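You operate a simulated robot arm through the tools that you are given. There is no shell and no other tool.

You are at the controls of a simulated robot arm. One attempt, no reset.

TASK
Square up the knob plate in the jig and clamp it.
Fine: brush the swarf out with the red brush first, brush back; slide the plate against yellow guide and red stop; green thumbscrew tight. Set down upright: red brush. What is to be rubbed or washed off counts as gone when no trace of it is left.

The check looks at the end state, three seconds after you hand in, the way a careful person would. Anything else that was tipped, shoved, dropped, spilled or broken makes it a failure.

THE ROBOT
A 7-joint arm with a three-finger gripper, fixed in place. Base frame: the origin is on the floor under the middle of its stand, x ahead of it, y to its left, z up; the work surface is at about z = 0.84. Readings come in m, degrees, newtons and seconds.
It reaches about 1.342 m from its shoulder. Its first joint turns from -166.0 to 166.0 degrees. Payload 2.69 kg.
The TCP is the grasp point between the finger pads, 0.03 m short of the fingertips. In the tool frame z runs along the fingers and y along their closing line. The gripper opens to 0.128 m; its body begins 0.117 m behind the TCP.
Orientation is told as [roll, pitch, yaw] about the base's x, y, z axes, in that order, counted from this pose: with the fingers straight down and closing along the base's y, the tool's x points along the base's -x, its y along +y and its z along -z.

THE INTERFACE
- The arm moves only by the tool apply_moves. Its arguments are lists of equal length, an entry for each row: "linear": the shift along the tool's x, y, z in units of 25 mm (1.0 is 25 mm), a list of three; "turn": the turn, a rotation vector about the tool's x, y, z in units of 4 degrees (1.0 is 4 degrees), a list of three. In form: {"linear": [[tx, ty, tz], ...], "turn": [[ax, ay, az], ...]}. A call has 1 to 20 rows; each row shifts and turns the commanded pose from where the row before left it, along the tool's axes as they then stand. "gripper" is the closure, from 0 (fully open) to 1 (shut), set as the call begins (left out, the last holds). A call with a number of a shift or a turn outside -1 to 1 is refused whole. Rows are played at 5 a second. More than 0.05 m and 8.6 degrees between two rows, or a gripper value outside its range, and nothing of the call is played. A pose out of reach is approached as far as the arm can. The call stops where the force on the tool passes 40 N (or 10 N more than at its start, if that is more) or the arm is blocked; 0.2 s more then pass. Each finger travels about 0.127 m/s and halts on what it meets, pressing with about 39 N; the grip force reading is that of the motor and also rises with nothing between the fingers. The clock runs only during rows and for 0.2 s after the last one: add rows that do not move to give the fingers time. It gives the time, the measured TCP pose, the force on the tool (base axes), the opening and the grip force at its end, in the units of the frame above (readings bear some noise), with the torque about the TCP (base axes, N m) and any sound that the robot's microphone picked up.
- Cameras (640 x 400 px; columns grow to the right, rows downward): "scene" is fixed at [0.3984, 0.6493, 1.4448]; the picture's right is [-0.71, -0.70, 0.00], its down [-0.55, 0.55, -0.63] and it looks along [0.44, -0.45, -0.78] (base axes); focal length 228 px, centre (320, 200). "wrist" rides on the gripper at [0.058, 0.054, -0.131] in the tool frame; the picture's right is [-0.68, 0.74, 0.00], its down [-0.62, -0.57, -0.55] and it looks along [-0.40, -0.37, 0.84] (tool axes); focal length 234 px, centre (320, 200). There is no depth. A picture from a camera that has moved, and an enlarged one, comes with that camera's place and axes in the base frame and with its lens.
- snapshot(camera): a new picture of that camera. It takes no simulated time.
- raise_lower(by): moves the trunk up (or, below 0, down) by that many m; the arm rides with it, the base frame stays. It gives what a move gives, with no picture.
- enlarge(camera, box): a new picture of the part [left, top, right, bottom] of that camera's present view, enlarged. It takes no simulated time.
- finish_job(): hands the job in; it is judged then, once.

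Nothing tells you positions but the pictures and the camera data. Unless the task says otherwise, let go and move clear before handing in.

The tools are called after "Emit:" as a command line: name --argument value ..., lists and objects as JSON in quotes. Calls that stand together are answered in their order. apply_moves: Moves the arm, as the interface text tells. Its arguments: {"type":"object","properties":{"linear":{"type":"array","items":{"type":"array","items":{"type":"number"}}},"turn":{"type":"array","items":{"type":"array","items":{"type":"number"}}},"gripper":{"type":"number"}},"required":["linear","turn"]} The other tools are called the same way: raise_lower (by) moves the trunk up or down; snapshot (camera) takes a picture; enlarge (camera, box) takes an enlarged picture of a part of a camera's view; finish_job () hands the job in.

At the start:

```text
t: 0.0
position: [0.6943, 0.0726, 1.1014]
orientation: [0.0, 0.0, 0.0]
contact_force: [0.7, -0.2, -0.8]
torque: [0.03, 0.0, -0.03]
opening: 0.1278
gripper_force: 0.0
trunk travel left (down, up): [-0.15, 0.2]
```

scene: 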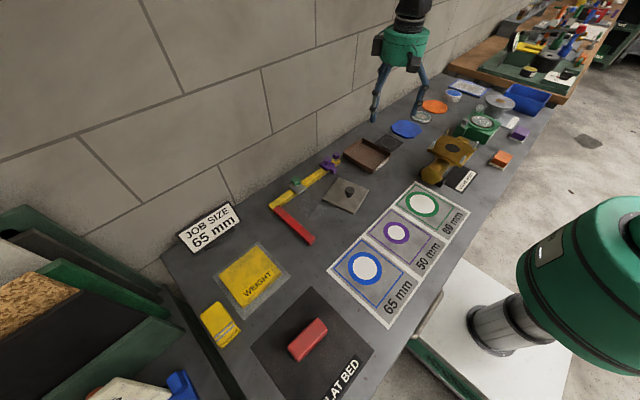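
wrist: 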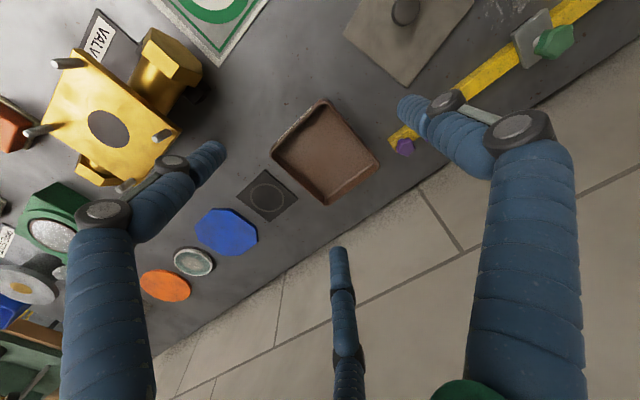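

I see a bench with a jig (yellow guide, red stop), a plate with a knob, thumbscrews and various other items. I'll enlarge the views to find the red brush, swarf and the green thumbscrew.

Emit:
enlarge --camera "scene" --box '[240, 130, 420, 250]'

Emit:
enlarge --camera "scene" --box '[160, 190, 400, 400]'

Emit:
enlarge --camera "scene" --box '[380, 60, 560, 200]'

Emit:
enlarge --camera "wrist" --box '[320, 0, 640, 200]'

```text
3.33 times, centred on (330, 190) of scene
camera zoom: at [0.3984, 0.6493, 1.4448], right [-0.71, -0.7, 0.0], down [-0.55, 0.55, -0.63], along [0.44, -0.45, -0.78], focal length 760 px, centre (287, 233)
```

zoom: 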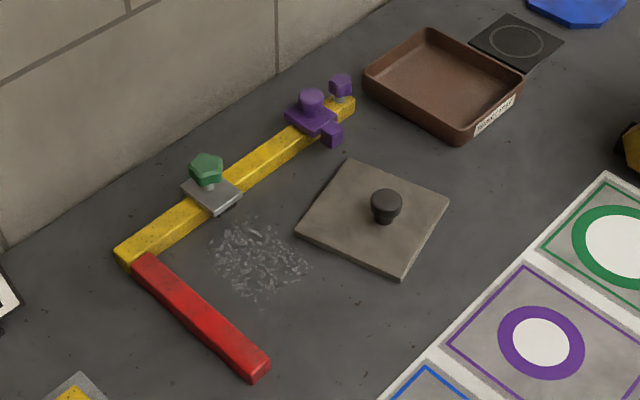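

```text
1.90 times, centred on (280, 295) of scene
camera zoom: at [0.3984, 0.6493, 1.4448], right [-0.71, -0.7, 0.0], down [-0.55, 0.55, -0.63], along [0.44, -0.45, -0.78], focal length 434 px, centre (396, 19)
```

zoom: 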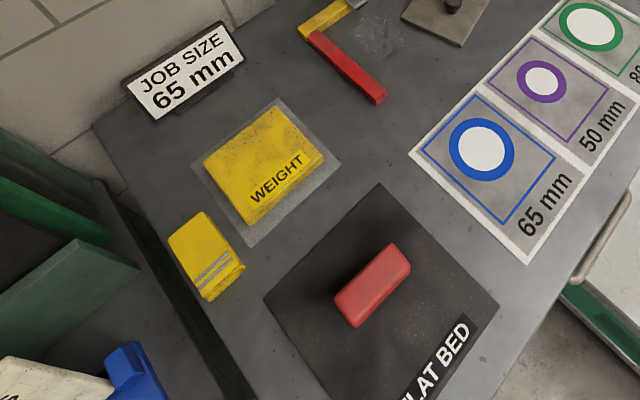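

```text
2.86 times, centred on (470, 130) of scene
camera zoom: at [0.3984, 0.6493, 1.4448], right [-0.71, -0.7, 0.0], down [-0.55, 0.55, -0.63], along [0.44, -0.45, -0.78], focal length 652 px, centre (-109, 400)
```

zoom: 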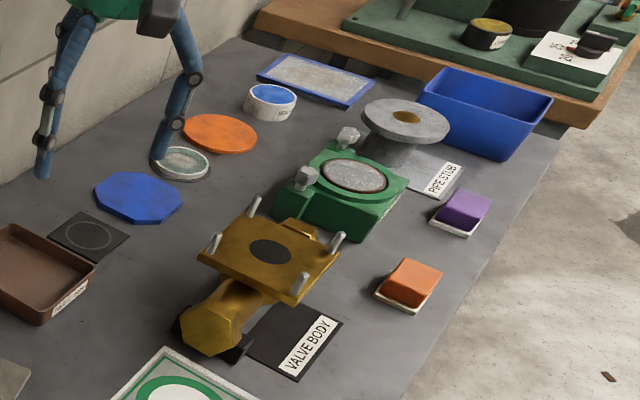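

```text
2.00 times, centred on (480, 100) of wrist
camera zoom: at [0.6353, 0.1268, 1.2323], right [0.68, 0.74, 0.0], down [0.62, -0.57, 0.55], along [0.4, -0.37, -0.84], focal length 468 px, centre (0, 400)
```

zoom: 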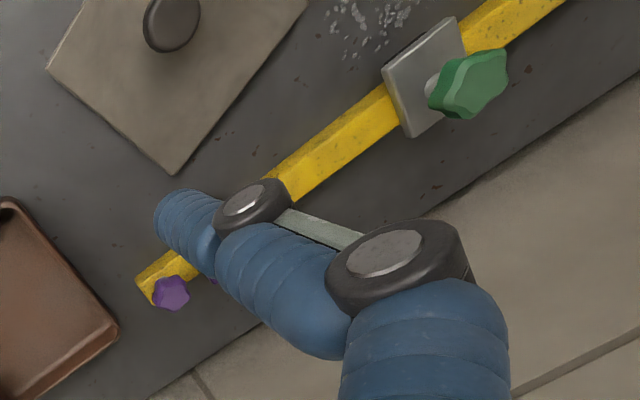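

I see the red-ish block on the flat bed, and orange/purple blocks with pale undersides at the far right. I'll enlarge these to decide which is the red brush.

Emit:
enlarge --camera "scene" --box '[270, 300, 350, 370]'

Emit:
enlarge --camera "scene" --box '[470, 110, 550, 180]'

Emit:
enlarge --camera "wrist" --box '[0, 0, 240, 200]'

Emit:
enlarge --camera "scene" --box '[480, 0, 640, 100]'

Emit:
enlarge --camera "scene" --box '[0, 190, 240, 400]'

```text
5.71 times, centred on (310, 335) of scene
camera zoom: at [0.3984, 0.6493, 1.4448], right [-0.71, -0.7, 0.0], down [-0.55, 0.55, -0.63], along [0.44, -0.45, -0.78], focal length 1303 px, centre (377, -571)
```

zoom: 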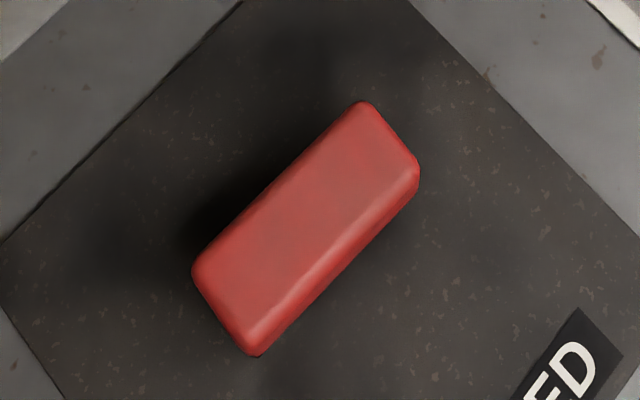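

```text
5.71 times, centred on (510, 145) of scene
camera zoom: at [0.3984, 0.6493, 1.4448], right [-0.71, -0.7, 0.0], down [-0.55, 0.55, -0.63], along [0.44, -0.45, -0.78], focal length 1303 px, centre (-766, 514)
```

zoom: 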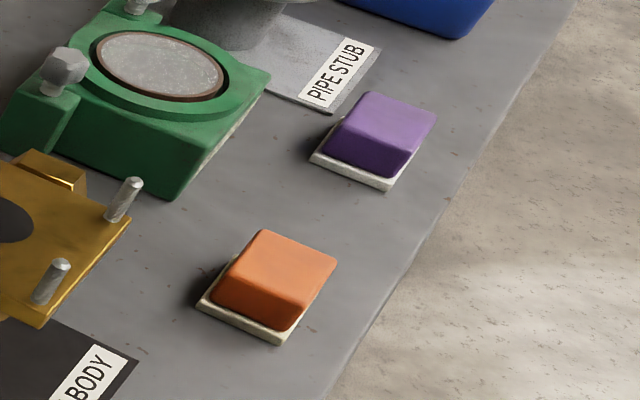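

```text
2.00 times, centred on (120, 100) of wrist
camera zoom: at [0.6353, 0.1268, 1.2323], right [0.68, 0.74, 0.0], down [0.62, -0.57, 0.55], along [0.4, -0.37, -0.84], focal length 468 px, centre (720, 400)
```

zoom: 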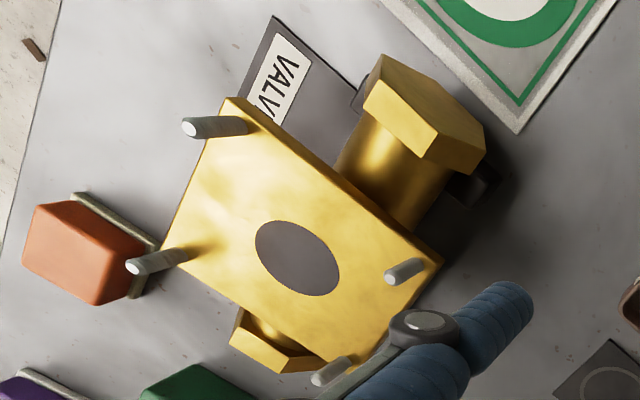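

```text
4.00 times, centred on (560, 50) of scene
camera zoom: at [0.3984, 0.6493, 1.4448], right [-0.71, -0.7, 0.0], down [-0.55, 0.55, -0.63], along [0.44, -0.45, -0.78], focal length 912 px, centre (-640, 800)
```

zoom: 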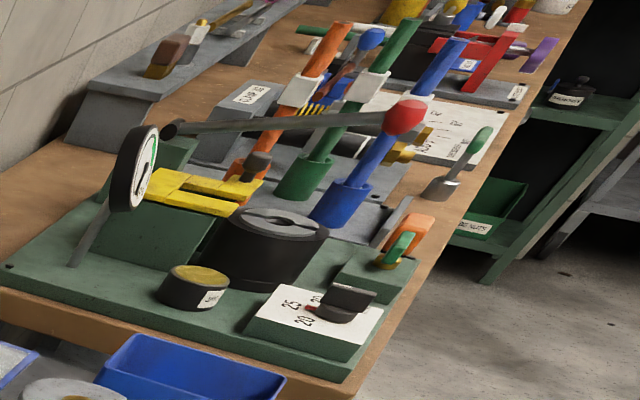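

```text
1.90 times, centred on (120, 295) of scene
camera zoom: at [0.3984, 0.6493, 1.4448], right [-0.71, -0.7, 0.0], down [-0.55, 0.55, -0.63], along [0.44, -0.45, -0.78], focal length 434 px, centre (701, 19)
```

zoom: 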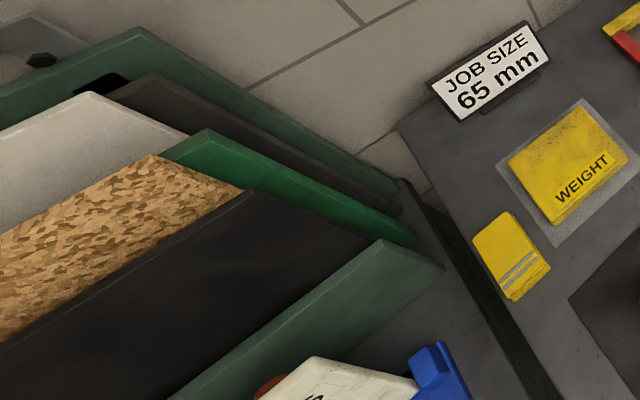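

The knob plate is at about (0.69, 0.23), turned roughly 14°, the yellow guide runs along y at x≈0.81, and the red stop along x at y≈0.43. The red block on the flat bed at about (0.47, 0.61) is probably the brush, so I'm moving the wrist camera over for a better look.

Emit:
apply_moves --linear '[[0.5, 1, 0], [0.5, 1, 0], [0.5, 1, 0], [0.5, 1, 0], [0.5, 1, 0], [0.5, 1, 0], [0.5, 1, 0], [0.5, 1, 0], [0.5, 1, 0], [0.5, 1, 0], [0.5, 1, 0], [0.5, 1, 0], [0.5, 1, 0], [0.5, 1, 0], [0.5, 1, 0], [0.5, 1, 0], [0.5, 1, 0], [0.5, 1, 0], [0.5, 1, 0], [0.5, 1, 0]]' --turn '[[0, 0, 0], [0, 0, 0], [0, 0, 0], [0, 0, 0], [0, 0, 0], [0, 0, 0], [0, 0, 0], [0, 0, 0], [0, 0, 0], [0, 0, 0], [0, 0, 0], [0, 0, 0], [0, 0, 0], [0, 0, 0], [0, 0, 0], [0, 0, 0], [0, 0, 0], [0, 0, 0], [0, 0, 0], [0, 0, 0]]'

Emit:
snapshot --camera "wrist"

Emit:
snapshot --camera "scene"

```text
t: 4.2
position: [0.4448, 0.5734, 1.1043]
orientation: [-0.1, 0.0, -0.1]
contact_force: [-0.5, -0.1, -0.1]
torque: [-0.02, 0.05, 0.01]
opening: 0.128
gripper_force: 0.1
trunk travel left (down, up): [-0.15, 0.2]
```

```text
taken
camera wrist: at [0.3859, 0.6278, 1.2345], right [0.68, 0.74, 0.0], down [0.62, -0.57, 0.55], along [0.4, -0.37, -0.84], focal length 234 px, centre (320, 200)
```

wrist: 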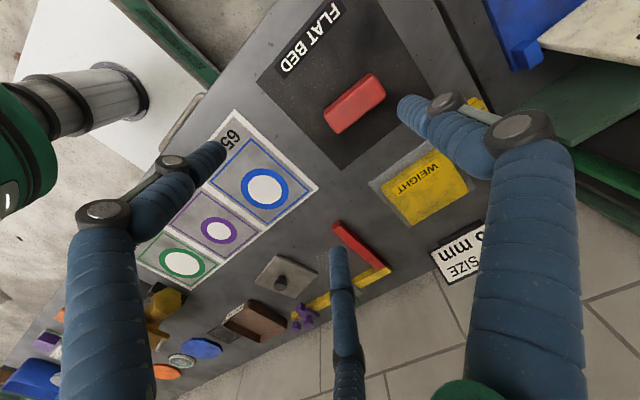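

```text
taken
```

scene: 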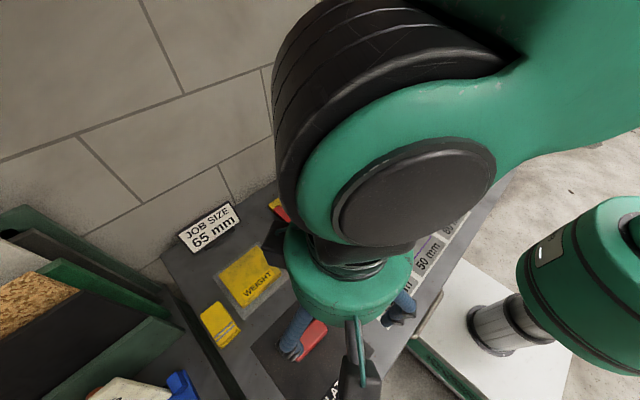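

Emit:
enlarge --camera "wrist" --box '[300, 50, 410, 150]'

Emit:
enlarge --camera "wrist" --box '[240, 210, 440, 340]'

```text
4.00 times, centred on (355, 100) of wrist
camera zoom: at [0.3859, 0.6278, 1.2345], right [0.68, 0.74, 0.0], down [0.62, -0.57, 0.55], along [0.4, -0.37, -0.84], focal length 937 px, centre (180, 600)
```

zoom: 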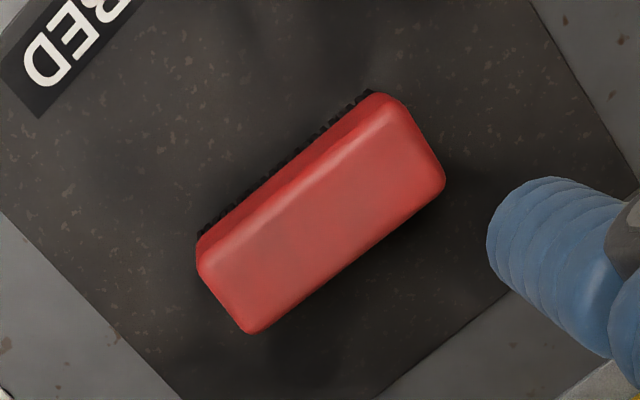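

```text
3.08 times, centred on (340, 275) of wrist
camera zoom: at [0.3859, 0.6278, 1.2345], right [0.68, 0.74, 0.0], down [0.62, -0.57, 0.55], along [0.4, -0.37, -0.84], focal length 720 px, centre (258, -31)
```

zoom: 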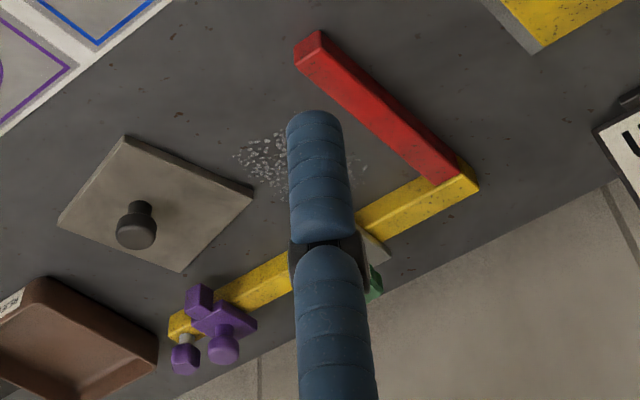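

The red block has black bristles underneath, so it is the red brush, lying on the flat bed at about (0.467, 0.615) with its long side nearly along y. Before grasping I'm closing the gripper part-way in the air to see how the three fingers move.

Emit:
apply_moves --linear '[[0, 0, 0], [0, 0, 0], [0, 0, 0], [0, 0, 0]]' --turn '[[0, 0, 0], [0, 0, 0], [0, 0, 0], [0, 0, 0]]' --gripper 0.7

Emit:
snapshot --camera "wrist"

```text
t: 5.2
position: [0.4459, 0.5733, 1.104]
orientation: [0.0, 0.0, 0.1]
contact_force: [-0.7, -0.7, -0.4]
torque: [0.0, -0.02, -0.06]
opening: 0.0383
gripper_force: 0.1
trunk travel left (down, up): [-0.15, 0.2]
```

```text
taken
camera wrist: at [0.3859, 0.6274, 1.2351], right [0.68, 0.74, 0.0], down [0.62, -0.57, 0.55], along [0.4, -0.37, -0.84], focal length 234 px, centre (320, 200)
```

wrist: 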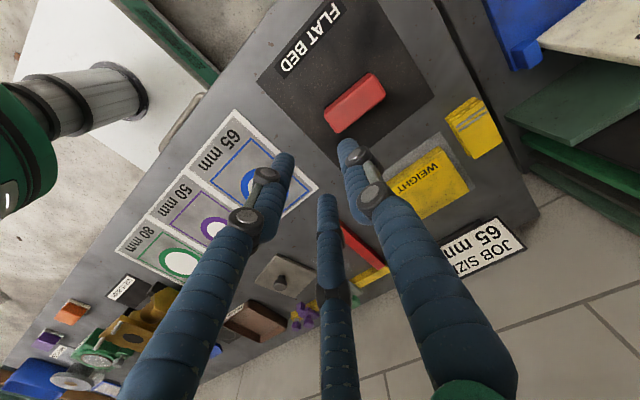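

The gripper closes radially with three fingers (thumb at tool +y, two others at −30° and −150°). Next I'm opening it and looking at the jig from above at closer range.

Emit:
apply_moves --linear '[[-0.925, -0.74, 0.27], [-0.925, -0.74, 0.27], [-0.925, -0.74, 0.27], [-0.925, -0.74, 0.27], [-0.925, -0.74, 0.27], [-0.925, -0.74, 0.27], [-0.925, -0.74, 0.27], [-0.925, -0.74, 0.27], [-0.925, -0.74, 0.27], [-0.925, -0.74, 0.27], [-0.925, -0.74, 0.27], [0, 0, 0]]' --turn '[[0, 0, 0], [0, 0, 0], [0, 0, 0], [0, 0, 0], [0, 0, 0], [0, 0, 0], [0, 0, 0], [0, 0, 0], [0, 0, 0], [0, 0, 0], [0, 0, 0], [0, 0, 0]]' --gripper 0

Emit:
snapshot --camera "wrist"

Emit:
enlarge --camera "wrist" --box '[220, 40, 440, 200]'

```text
t: 7.8
position: [0.6982, 0.3707, 1.0264]
orientation: [-0.1, -0.1, 0.1]
contact_force: [-0.3, 0.4, 0.5]
torque: [-0.02, -0.01, 0.0]
opening: 0.1282
gripper_force: 0.0
trunk travel left (down, up): [-0.15, 0.2]
```

```text
taken
camera wrist: at [0.6396, 0.4253, 1.1572], right [0.68, 0.74, 0.0], down [0.62, -0.57, 0.55], along [0.4, -0.37, -0.84], focal length 234 px, centre (320, 200)
```

wrist: 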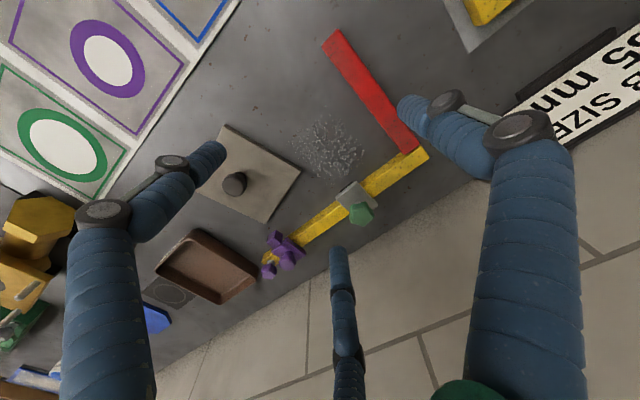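

```text
2.50 times, centred on (330, 120) of wrist
camera zoom: at [0.6396, 0.4253, 1.1572], right [0.68, 0.74, 0.0], down [0.62, -0.57, 0.55], along [0.4, -0.37, -0.84], focal length 585 px, centre (295, 400)
```

zoom: 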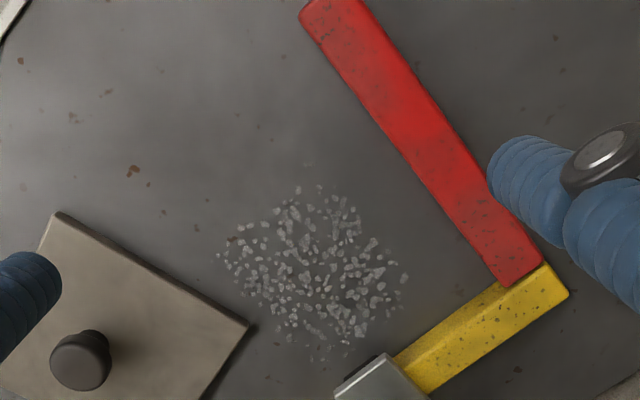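

The swarf lies over roughly x 0.69–0.79, y 0.31–0.39, with the guide's inner face near x≈0.81 and the stop's near y≈0.424. I'm enlarging the clamp, plate and guide to measure their heights.

Emit:
enlarge --camera "wrist" --box '[320, 130, 440, 230]'

Emit:
enlarge --camera "wrist" --box '[190, 110, 350, 290]'

Emit:
enlarge --camera "scene" --box '[260, 150, 350, 220]'

```text
4.00 times, centred on (380, 180) of wrist
camera zoom: at [0.6396, 0.4253, 1.1572], right [0.68, 0.74, 0.0], down [0.62, -0.57, 0.55], along [0.4, -0.37, -0.84], focal length 937 px, centre (80, 280)
```

zoom: 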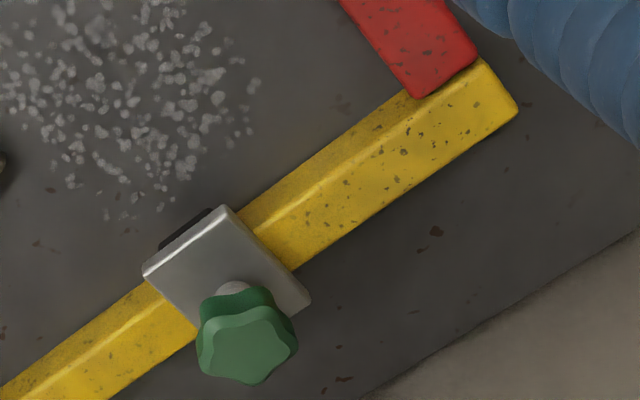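

```text
2.22 times, centred on (270, 200) of wrist
camera zoom: at [0.6396, 0.4253, 1.1572], right [0.68, 0.74, 0.0], down [0.62, -0.57, 0.55], along [0.4, -0.37, -0.84], focal length 520 px, centre (431, 200)
```

zoom: 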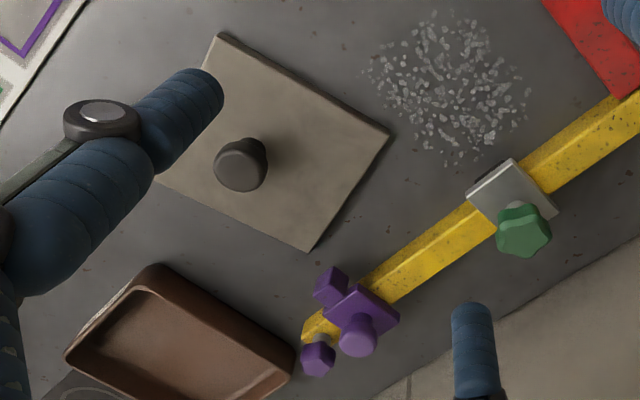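

```text
5.71 times, centred on (305, 185) of scene
camera zoom: at [0.3984, 0.6493, 1.4448], right [-0.71, -0.7, 0.0], down [-0.55, 0.55, -0.63], along [0.44, -0.45, -0.78], focal length 1303 px, centre (406, 286)
```

zoom: 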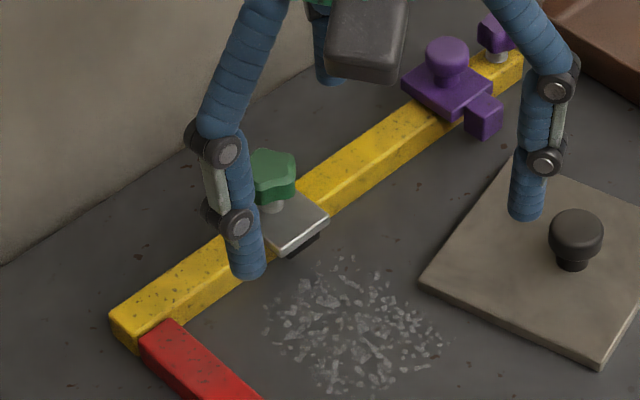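

The clamp is a steel plate with a black pad and a green lobed thumbscrew sitting on the guide. I'm rotating the wrist by 90° to see it from another direction, both to fix its height and to prepare for the brush grasp.

Emit:
apply_moves --linear '[[0, 0, 0], [0, 0, 0], [0, 0, 0], [0, 0, 0], [0, 0, 0], [0, 0, 0], [0, 0, 0], [0, 0, 0], [0, 0, 0], [0, 0, 0], [0, 0, 0], [0, 0, 0], [0, 0, 0], [0, 0, 0], [0, 0, 0], [0, 0, 0], [0, 0, 0], [0, 0, 0], [0, 0, 0], [0, 0, 0]]' --turn '[[0, 0, -1], [0, 0, -1], [0, 0, -1], [0, 0, -1], [0, 0, -1], [0, 0, -1], [0, 0, -1], [0, 0, -1], [0, 0, -1], [0, 0, -1], [0, 0, -1], [0, 0, -1], [0, 0, -1], [0, 0, -1], [0, 0, -1], [0, 0, -1], [0, 0, -1], [0, 0, -1], [0, 0, -1], [0, 0, -1]]'

Emit:
apply_moves --linear '[[0, 0, 0], [0, 0, 0], [0, 0, 0], [0.75, -0.22, 0], [0.75, -0.22, 0], [0.75, -0.22, 0], [0.75, -0.22, 0], [0.75, -0.22, 0], [0.75, -0.22, 0]]' --turn '[[0, 0, -1], [0, 0, -1], [0, 0, -0.5], [0, 0, 0], [0, 0, 0], [0, 0, 0], [0, 0, 0], [0, 0, 0], [0, 0, 0]]'

Emit:
snapshot --camera "wrist"

```text
t: 12.0
position: [0.6987, 0.37, 1.0278]
orientation: [0.0, 0.1, 80.0]
contact_force: [0.1, -0.5, 0.0]
torque: [0.0, -0.03, -0.01]
opening: 0.1283
gripper_force: 0.1
trunk travel left (down, up): [-0.15, 0.2]
```

```text
t: 14.0
position: [0.7324, 0.2583, 1.0266]
orientation: [0.0, 0.0, 90.0]
contact_force: [0.4, -0.2, 0.4]
torque: [-0.05, 0.01, 0.02]
opening: 0.1283
gripper_force: 0.0
trunk travel left (down, up): [-0.15, 0.2]
```

```text
taken
camera wrist: at [0.6769, 0.2003, 1.157], right [-0.74, 0.68, 0.0], down [0.57, 0.62, 0.55], along [0.37, 0.4, -0.84], focal length 234 px, centre (320, 200)
```

wrist: 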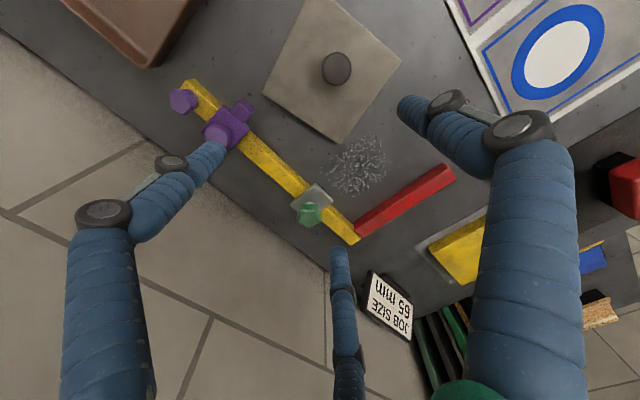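

Emit:
enlarge --camera "wrist" --box '[270, 130, 390, 240]'

Emit:
enlarge --camera "wrist" --box '[250, 0, 410, 160]'

Emit:
enlarge --camera "wrist" --box '[160, 60, 280, 160]'

```text
3.64 times, centred on (330, 185) of wrist
camera zoom: at [0.6769, 0.2003, 1.157], right [-0.74, 0.68, 0.0], down [0.57, 0.62, 0.55], along [0.37, 0.4, -0.84], focal length 852 px, centre (284, 254)
```

zoom: 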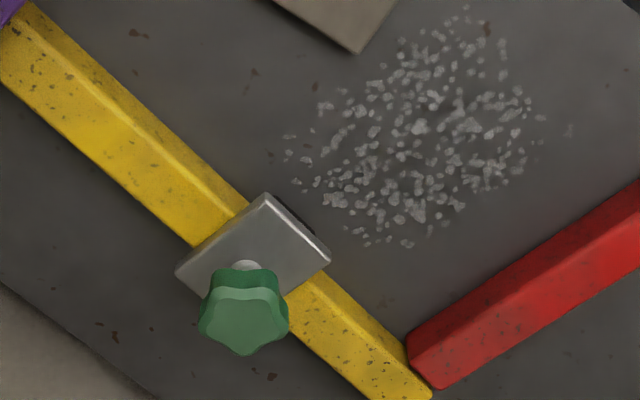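

```text
2.50 times, centred on (330, 80) of wrist
camera zoom: at [0.6769, 0.2003, 1.157], right [-0.74, 0.68, 0.0], down [0.57, 0.62, 0.55], along [0.37, 0.4, -0.84], focal length 585 px, centre (295, 500)
```

zoom: 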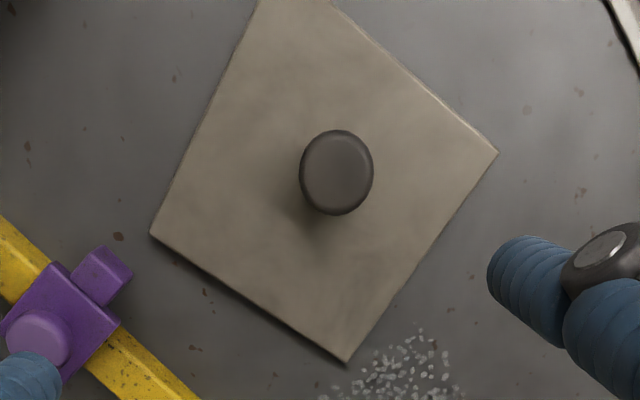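

```text
4.00 times, centred on (220, 110) of wrist
camera zoom: at [0.6769, 0.2003, 1.157], right [-0.74, 0.68, 0.0], down [0.57, 0.62, 0.55], along [0.37, 0.4, -0.84], focal length 937 px, centre (720, 560)
```

zoom: 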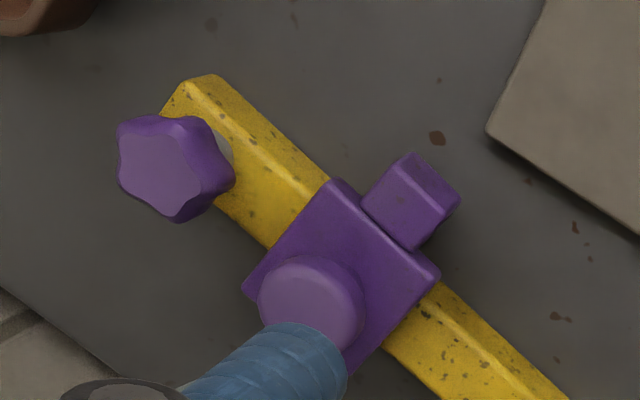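

From the two views: clamp plate inner edge is at x≈0.793, y 0.314–0.353, top z≈0.862, and the swarf ends just short of it (x≤0.79). The brush should be held with its long side along x for sweeping. I'm going to the brush now, with the wrist at yaw 90°.

Emit:
apply_moves --linear '[[-0.928, 0.869, 0], [-0.928, 0.869, 0], [-0.928, 0.869, 0], [-0.928, 0.869, 0], [-0.928, 0.869, 0], [-0.928, 0.869, 0], [-0.928, 0.869, 0], [-0.928, 0.869, 0], [-0.928, 0.869, 0], [-0.928, 0.869, 0], [-0.928, 0.869, 0], [-0.928, 0.869, 0], [-0.928, 0.869, 0]]' --turn '[[0, 0, 0], [0, 0, 0], [0, 0, 0], [0, 0, 0], [0, 0, 0], [0, 0, 0], [0, 0, 0], [0, 0, 0], [0, 0, 0], [0, 0, 0], [0, 0, 0], [0, 0, 0], [0, 0, 0]]'

Emit:
snapshot --camera "wrist"

Emit:
enlarge --camera "wrist" --box '[280, 100, 400, 200]'

```text
t: 16.8
position: [0.4502, 0.5575, 1.0267]
orientation: [0.1, -0.1, 90.0]
contact_force: [0.6, -0.2, -0.2]
torque: [0.0, 0.03, 0.02]
opening: 0.1278
gripper_force: 0.1
trunk travel left (down, up): [-0.15, 0.2]
```

```text
taken
camera wrist: at [0.3948, 0.4999, 1.1569], right [-0.74, 0.68, 0.0], down [0.57, 0.62, 0.55], along [0.37, 0.4, -0.84], focal length 234 px, centre (320, 200)
```

wrist: 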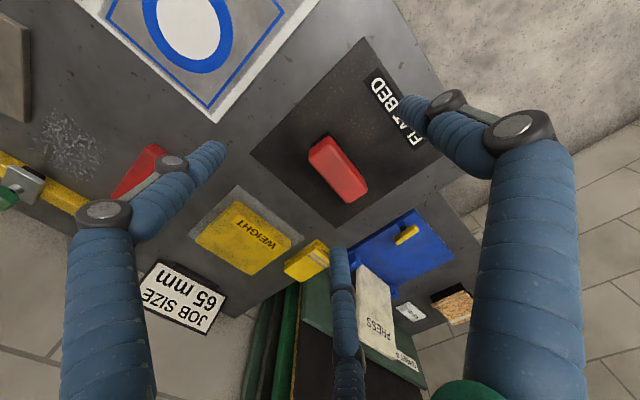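

```text
4.00 times, centred on (340, 150) of wrist
camera zoom: at [0.3948, 0.4999, 1.1569], right [-0.74, 0.68, 0.0], down [0.57, 0.62, 0.55], along [0.37, 0.4, -0.84], focal length 937 px, centre (240, 400)
```

zoom: 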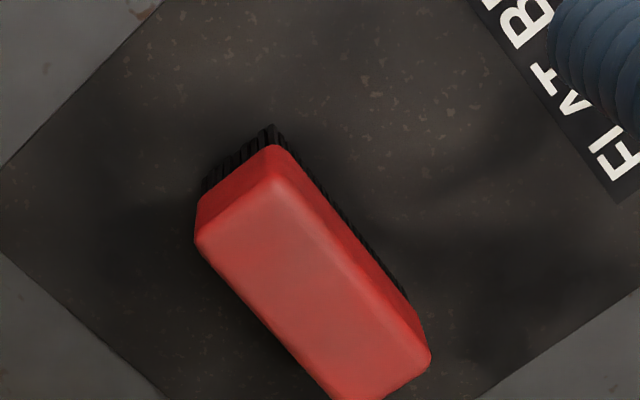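

The brush is clearly seen with black bristles below a red handle. I need its full outline for an exact position, so I'm enlarging with a wider box.

Emit:
enlarge --camera "wrist" --box '[290, 120, 386, 210]'

```text
4.44 times, centred on (338, 165) of wrist
camera zoom: at [0.3948, 0.4999, 1.1569], right [-0.74, 0.68, 0.0], down [0.57, 0.62, 0.55], along [0.37, 0.4, -0.84], focal length 1041 px, centre (240, 356)
```

zoom: 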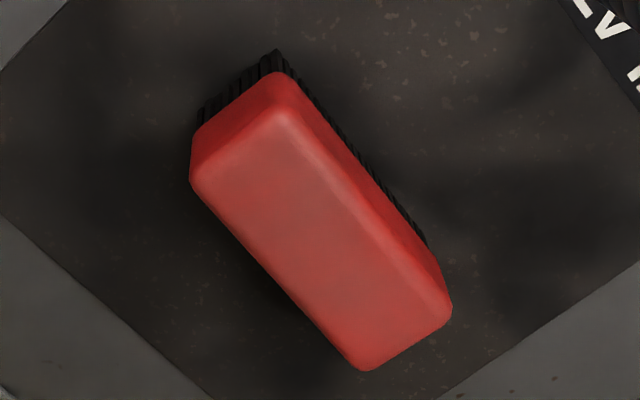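

The brush handle is about 32×80 mm, centred near (0.468, 0.614), handle z≈0.87–0.895, turned about 3° from y. I'll line up (yaw ≈86.8°, offset slightly toward the two-finger side) and go part of the way down, then check.

Emit:
apply_moves --linear '[[-0.58, -0.216, 0], [-0.58, -0.216, 0], [-0.58, -0.216, 0], [-0.58, -0.216, 0], [0, 0, 0.9], [0, 0, 0.9], [0, 0, 0.9], [0, 0, 0.9], [0, 0, 0]]' --turn '[[0, 0, 0.8], [0, 0, 0], [0, 0, 0], [0, 0, 0], [0, 0, 0], [0, 0, 0], [0, 0, 0], [0, 0, 0], [0, 0, 0]]'

Emit:
snapshot --camera "wrist"

Emit:
snapshot --camera "scene"

```text
t: 18.8
position: [0.4747, 0.6122, 0.936]
orientation: [0.0, 0.0, 86.7]
contact_force: [1.1, 0.6, 0.0]
torque: [-0.02, -0.01, 0.01]
opening: 0.1282
gripper_force: 0.1
trunk travel left (down, up): [-0.15, 0.2]
```

```text
taken
camera wrist: at [0.4165, 0.5583, 1.0663], right [-0.7, 0.72, 0.0], down [0.6, 0.58, 0.55], along [0.39, 0.38, -0.84], focal length 234 px, centre (320, 200)
```

wrist: 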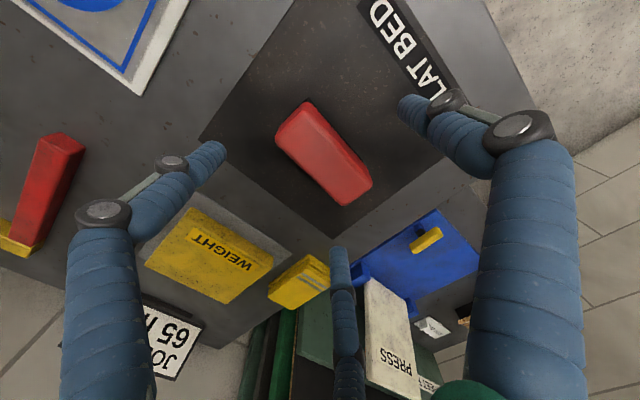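

```text
taken
```

scene: 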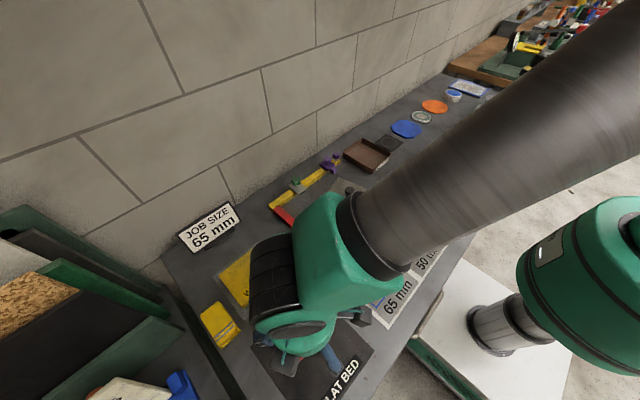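

I'm checking the alignment between the fingers and the brush with an enlarged view.

Emit:
enlarge --camera "wrist" --box '[260, 90, 388, 215]'

```text
3.20 times, centred on (324, 152) of wrist
camera zoom: at [0.4165, 0.5583, 1.0663], right [-0.7, 0.72, 0.0], down [0.6, 0.58, 0.55], along [0.39, 0.38, -0.84], focal length 749 px, centre (307, 352)
```

zoom: 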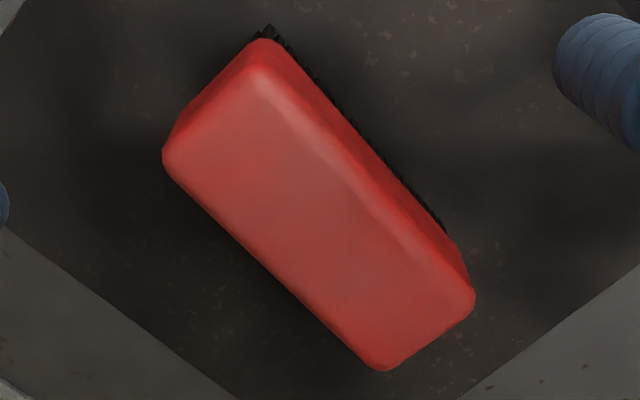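

Brush centre is at tool (−0.002, +0.005), nearly ideal for the radial grip. I'm descending to z≈0.891 and then closing gently.

Emit:
apply_moves --linear '[[-0.08, -0.06, 0.6], [0, 0, 0.6], [0, 0, 0.6], [0, 0, 0]]' --turn '[[0, 0, 0.1], [0, 0, 0], [0, 0, 0], [0, 0, 0]]'

Emit:
apply_moves --linear '[[0, 0, 0], [0, 0, 0], [0, 0, 0], [0, 0, 0], [0, 0, 0]]' --turn '[[0, 0, 0], [0, 0, 0], [0, 0, 0], [0, 0, 0], [0, 0, 0]]' --gripper 0.66

Emit:
snapshot --camera "wrist"

```text
t: 19.8
position: [0.4756, 0.6147, 0.8912]
orientation: [0.0, -0.1, 86.4]
contact_force: [0.5, -0.3, 1.0]
torque: [0.02, 0.03, 0.02]
opening: 0.128
gripper_force: 0.0
trunk travel left (down, up): [-0.15, 0.2]
```

```text
t: 21.0
position: [0.4745, 0.6145, 0.8903]
orientation: [0.1, 0.0, 86.5]
contact_force: [-0.4, 0.0, 0.7]
torque: [0.06, 0.06, -0.03]
opening: 0.0508
gripper_force: 39.1
trunk travel left (down, up): [-0.15, 0.2]
```

```text
taken
camera wrist: at [0.4167, 0.5604, 1.021], right [-0.69, 0.72, 0.0], down [0.6, 0.58, 0.55], along [0.4, 0.38, -0.84], focal length 234 px, centre (320, 200)
```

wrist: 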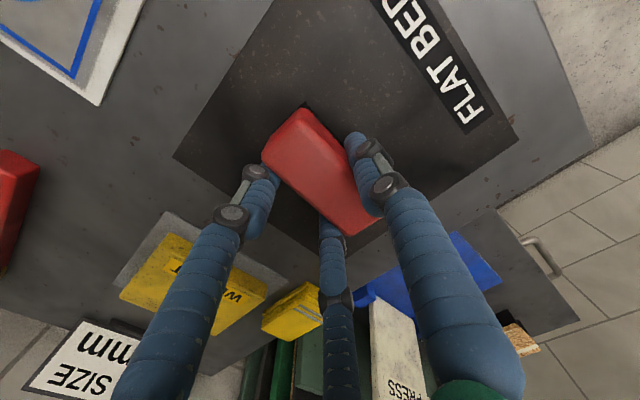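

The fingers halted on the brush at 0.051 m with full 39 N grip. I'm lifting a little and checking that it holds.

Emit:
apply_moves --linear '[[0, 0, -0.3], [0, 0, -0.5], [0, 0, -0.8], [0, 0, -0.8], [0, 0, -0.8], [0, 0, 0]]' --turn '[[0, 0, 0], [0, 0, 0], [0, 0, 0], [0, 0, 0], [0, 0, 0], [0, 0, 0]]' --gripper 0.7

Emit:
snapshot --camera "wrist"

Emit:
enlarge --camera "scene" --box '[220, 270, 400, 400]'

```text
t: 22.4
position: [0.4751, 0.6184, 0.971]
orientation: [-0.1, 0.0, 86.5]
contact_force: [-0.8, 0.0, -0.3]
torque: [0.05, -0.03, -0.01]
opening: 0.0508
gripper_force: 38.9
trunk travel left (down, up): [-0.15, 0.2]
```

```text
taken
camera wrist: at [0.4174, 0.5638, 1.1026], right [-0.69, 0.72, 0.0], down [0.6, 0.58, 0.55], along [0.4, 0.38, -0.84], focal length 234 px, centre (320, 200)
```

wrist: 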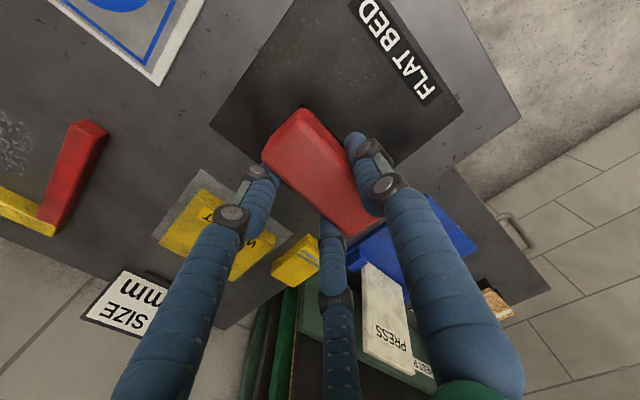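

```text
3.08 times, centred on (310, 335) of scene
camera zoom: at [0.3984, 0.6493, 1.4448], right [-0.71, -0.7, 0.0], down [-0.55, 0.55, -0.63], along [0.44, -0.45, -0.78], focal length 702 px, centre (351, -215)
```

zoom: 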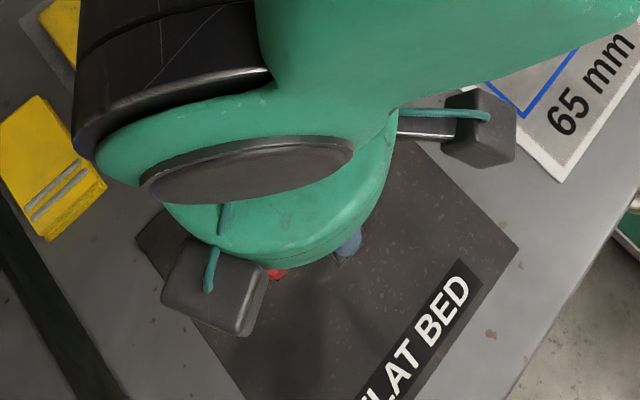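

The brush is held and lifted cleanly. I'm enlarging to measure where it sits in the grip.

Emit:
enlarge --camera "wrist" --box '[240, 90, 400, 250]'

Emit:
apply_moves --linear '[[0, 0, -0.6], [0, 0, -0.6], [0, 0, 0], [0, 0, 0], [0, 0, 0], [0, 0, 0], [0, 0, 0], [0, 0, 0], [0, 0, 0], [0, 0, 0], [0, 0, 0], [0, 0, 0], [0, 0, 0], [0, 0, 0], [0, 0, 0], [0, 0, 0], [0, 0, 0], [0, 0, 0], [0, 0, 0], [0, 0, 0]]' --turn '[[0, 0, 0], [0, 0, 0.6], [0, 0, 1], [0, 0, 1], [0, 0, 1], [0, 0, 1], [0, 0, 1], [0, 0, 1], [0, 0, 1], [0, 0, 1], [0, 0, 1], [0, 0, 1], [0, 0, 1], [0, 0, 1], [0, 0, 1], [0, 0, 1], [0, 0, 1], [0, 0, 1], [0, 0, 1], [0, 0, 1]]'

```text
2.50 times, centred on (320, 170) of wrist
camera zoom: at [0.4174, 0.5638, 1.1026], right [-0.69, 0.72, 0.0], down [0.6, 0.58, 0.55], along [0.4, 0.38, -0.84], focal length 585 px, centre (320, 275)
```

zoom: 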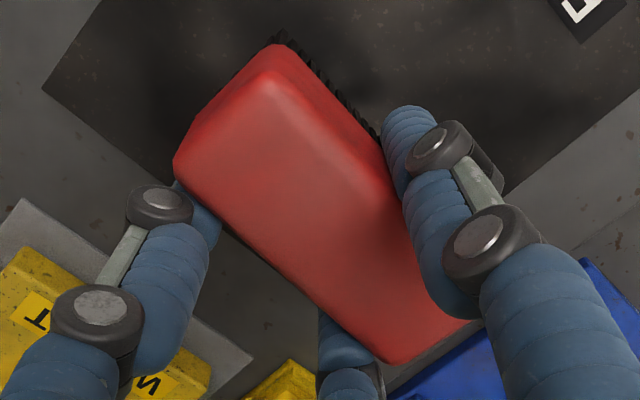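

```text
t: 26.6
position: [0.4758, 0.6166, 1.0003]
orientation: [0.0, 0.1, 11.9]
contact_force: [1.2, -0.1, -0.9]
torque: [-0.01, 0.02, 0.0]
opening: 0.0508
gripper_force: 38.7
trunk travel left (down, up): [-0.15, 0.2]
```

The brush centre sits at tool (+0.002, +0.009). I'm finishing the rotation to yaw 0 and moving above the swarf.

Emit:
apply_moves --linear '[[0, 0, 0], [0, 0, 0], [0, 0, 0], [-0.8975, -0.889, 0], [-0.8975, -0.889, 0], [-0.8975, -0.889, 0], [-0.8975, -0.889, 0], [-0.8975, -0.889, 0], [-0.8975, -0.889, 0], [-0.8975, -0.889, 0], [-0.8975, -0.889, 0], [-0.8975, -0.889, 0], [-0.8975, -0.889, 0], [-0.8975, -0.889, 0], [-0.8975, -0.889, 0], [0, 0, 0]]' --turn '[[0, 0, 0.99], [0, 0, 0.99], [0, 0, 0.99], [0, 0, 0], [0, 0, 0], [0, 0, 0], [0, 0, 0], [0, 0, 0], [0, 0, 0], [0, 0, 0], [0, 0, 0], [0, 0, 0], [0, 0, 0], [0, 0, 0], [0, 0, 0], [0, 0, 0]]'

Emit:
snapshot --camera "wrist"

Emit:
enlarge --camera "scene" --box '[240, 120, 420, 250]'

```text
t: 30.0
position: [0.7448, 0.3496, 1.002]
orientation: [0.0, 0.0, 0.1]
contact_force: [0.2, -0.6, -1.3]
torque: [-0.01, 0.04, -0.01]
opening: 0.0507
gripper_force: 39.4
trunk travel left (down, up): [-0.15, 0.2]
```

```text
taken
camera wrist: at [0.6865, 0.404, 1.133], right [0.68, 0.74, 0.0], down [0.62, -0.56, 0.55], along [0.4, -0.37, -0.84], focal length 234 px, centre (320, 200)
```

wrist: 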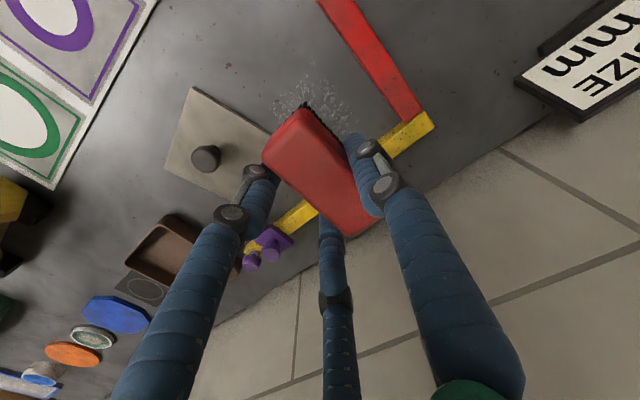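

```text
3.08 times, centred on (330, 185) of scene
camera zoom: at [0.3984, 0.6493, 1.4448], right [-0.71, -0.7, 0.0], down [-0.55, 0.55, -0.63], along [0.44, -0.45, -0.78], focal length 702 px, centre (289, 246)
```

zoom: 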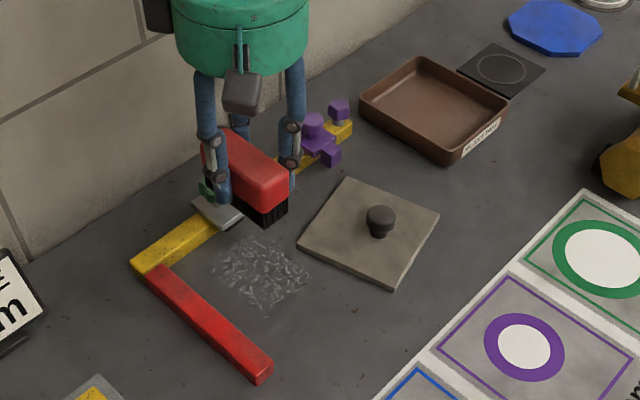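

The brush is over the swarf and its +x end should stay about 9 mm clear of the clamp at this position. I'm descending to just above the bench, then easing down until light contact.

Emit:
apply_moves --linear '[[0, 0, 0.8], [0, 0, 0.8], [0, 0, 0.8], [0, 0, 0.8], [0, 0, 0.7], [0, 0, 0]]' --turn '[[0, 0, 0], [0, 0, 0], [0, 0, 0], [0, 0, 0], [0, 0, 0], [0, 0, 0]]'

Emit:
snapshot --camera "wrist"

Emit:
enlarge --camera "scene" --box '[250, 150, 370, 240]'

```text
t: 31.4
position: [0.7428, 0.3525, 0.9058]
orientation: [0.0, 0.0, 0.1]
contact_force: [1.0, 0.3, -1.1]
torque: [-0.01, 0.03, -0.03]
opening: 0.0508
gripper_force: 39.2
trunk travel left (down, up): [-0.15, 0.2]
```

```text
taken
camera wrist: at [0.685, 0.4064, 1.0356], right [0.68, 0.74, 0.0], down [0.62, -0.56, 0.55], along [0.4, -0.37, -0.84], focal length 234 px, centre (320, 200)
```

wrist: 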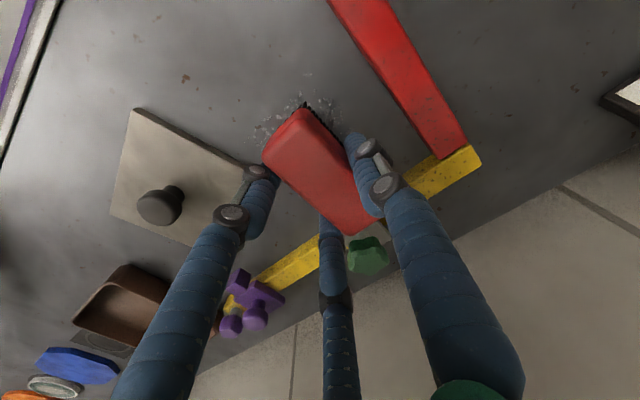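

```text
4.44 times, centred on (310, 195) of scene
camera zoom: at [0.3984, 0.6493, 1.4448], right [-0.71, -0.7, 0.0], down [-0.55, 0.55, -0.63], along [0.44, -0.45, -0.78], focal length 1014 px, centre (364, 222)
```

zoom: 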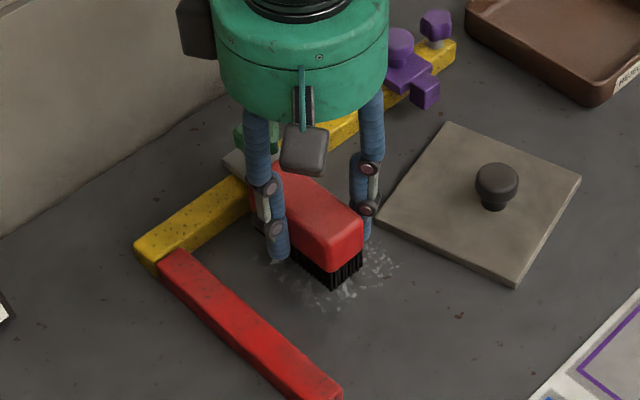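

Things look clear; the brush is about 2 cm above the bench. I'm easing it down while watching the vertical force.

Emit:
apply_moves --linear '[[0, 0, 0.2], [0, 0, 0.2], [0, 0, 0.15], [0, 0, 0.1], [0, 0, 0]]' --turn '[[0, 0, 0], [0, 0, 0], [0, 0, 0], [0, 0, 0], [0, 0, 0]]'

```text
t: 32.6
position: [0.7441, 0.3517, 0.889]
orientation: [0.0, 0.0, 0.0]
contact_force: [0.4, 0.3, -1.1]
torque: [0.01, -0.01, -0.01]
opening: 0.0508
gripper_force: 38.9
trunk travel left (down, up): [-0.15, 0.2]
```

Emit:
apply_moves --linear '[[0, 0, 0.06], [0, 0, 0.06], [0, 0, 0]]' --turn '[[0, 0, 0], [0, 0, 0], [0, 0, 0]]'

```text
t: 33.4
position: [0.7454, 0.3517, 0.8863]
orientation: [0.0, 0.0, 0.1]
contact_force: [-1.1, -0.3, 6.0]
torque: [0.14, 0.15, 0.05]
opening: 0.0511
gripper_force: 39.1
trunk travel left (down, up): [-0.15, 0.2]
```

Light contact (6 N) at TCP z≈0.886. I'm sweeping along y across the swarf now, keeping bristles between the plate corner and the stop.

Emit:
apply_moves --linear '[[0, -0.4, 0], [0, -0.4, 0], [0, -0.4, 0], [0, -0.4, 0], [0, 0.4, 0], [0, 0.4, 0], [0, 0.4, 0], [0, 0.4, 0], [0, 0.4, 0], [0, 0.4, 0], [0, 0.3, 0], [0, 0, 0]]' --turn '[[0, 0, 0], [0, 0, 0], [0, 0, 0], [0, 0, 0], [0, 0, 0], [0, 0, 0], [0, 0, 0], [0, 0, 0], [0, 0, 0], [0, 0, 0], [0, 0, 0], [0, 0, 0]]'

Emit:
enlarge --camera "scene" --box '[250, 150, 370, 240]'

Emit:
snapshot --camera "wrist"

```text
t: 36.0
position: [0.7462, 0.3783, 0.8861]
orientation: [0.0, 0.0, 0.1]
contact_force: [-1.6, -2.9, 12.7]
torque: [0.07, -0.19, -0.03]
opening: 0.0509
gripper_force: 38.7
trunk travel left (down, up): [-0.15, 0.2]
```

```text
4.44 times, centred on (310, 195) of scene
camera zoom: at [0.3984, 0.6493, 1.4448], right [-0.71, -0.7, 0.0], down [-0.55, 0.55, -0.63], along [0.44, -0.45, -0.78], focal length 1014 px, centre (364, 222)
```

zoom: 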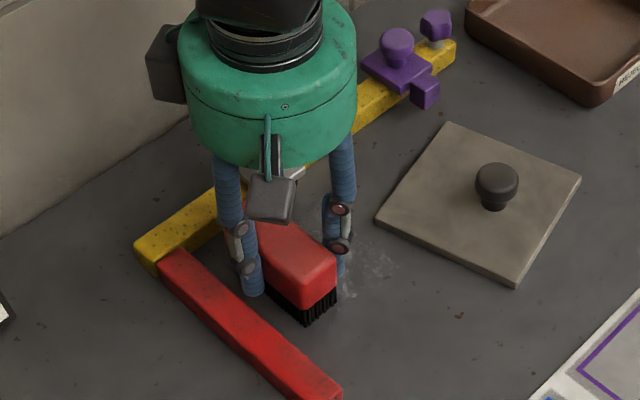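

```text
taken
camera wrist: at [0.6854, 0.4322, 1.0168], right [0.68, 0.74, 0.0], down [0.62, -0.56, 0.55], along [0.4, -0.37, -0.84], focal length 234 px, centre (320, 200)
```

wrist: 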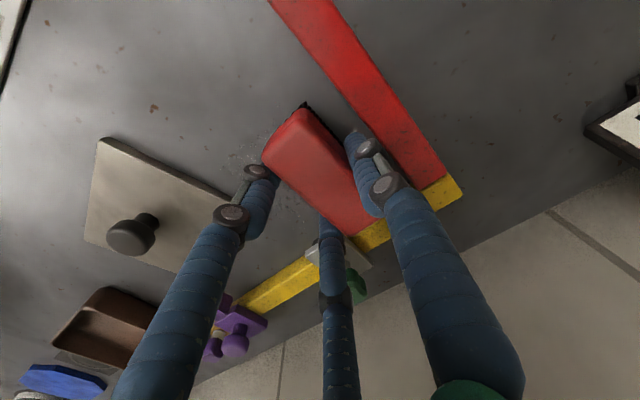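

The swarf is fading where the brush passed. I'm continuing with more passes at this x.

Emit:
apply_moves --linear '[[0, -0.43, 0], [0, -0.43, 0], [0, -0.43, 0], [0, -0.43, 0], [0, -0.43, 0], [0, -0.43, 0], [0, 0.4, 0], [0, 0.4, 0], [0, 0.4, 0], [0, 0.4, 0], [0, 0.4, 0], [0, 0.4, 0], [0, -0.4, 0], [0, -0.4, 0], [0, -0.4, 0], [0, -0.4, 0], [0, -0.4, 0], [0, -0.4, 0], [0, 0, 0]]' --turn '[[0, 0, 0], [0, 0, 0], [0, 0, 0], [0, 0, 0], [0, 0, 0], [0, 0, 0], [0, 0, 0], [0, 0, 0], [0, 0, 0], [0, 0, 0], [0, 0, 0], [0, 0, 0], [0, 0, 0], [0, 0, 0], [0, 0, 0], [0, 0, 0], [0, 0, 0], [0, 0, 0], [0, 0, 0]]'

Emit:
enlarge --camera "scene" --box '[250, 150, 370, 240]'

Emit:
snapshot --camera "wrist"

```text
t: 40.0
position: [0.7427, 0.3139, 0.8862]
orientation: [0.1, 0.0, 0.0]
contact_force: [-1.5, 2.9, 14.3]
torque: [0.27, -0.15, -0.01]
opening: 0.0506
gripper_force: 38.9
trunk travel left (down, up): [-0.15, 0.2]
```

```text
4.44 times, centred on (310, 195) of scene
camera zoom: at [0.3984, 0.6493, 1.4448], right [-0.71, -0.7, 0.0], down [-0.55, 0.55, -0.63], along [0.44, -0.45, -0.78], focal length 1014 px, centre (364, 222)
```

zoom: 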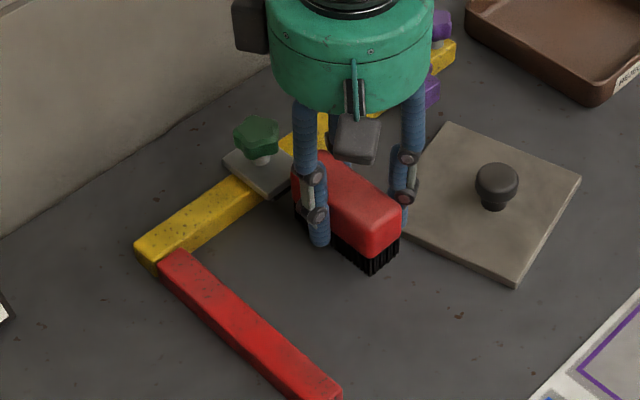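

```text
taken
camera wrist: at [0.6838, 0.3686, 1.0165], right [0.68, 0.74, 0.0], down [0.62, -0.56, 0.55], along [0.4, -0.37, -0.84], focal length 234 px, centre (320, 200)
```

wrist: 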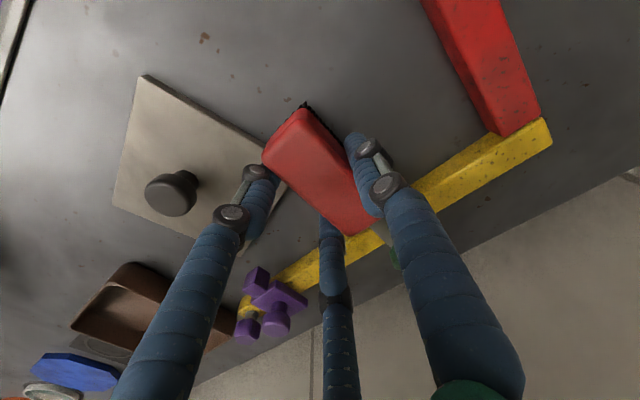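

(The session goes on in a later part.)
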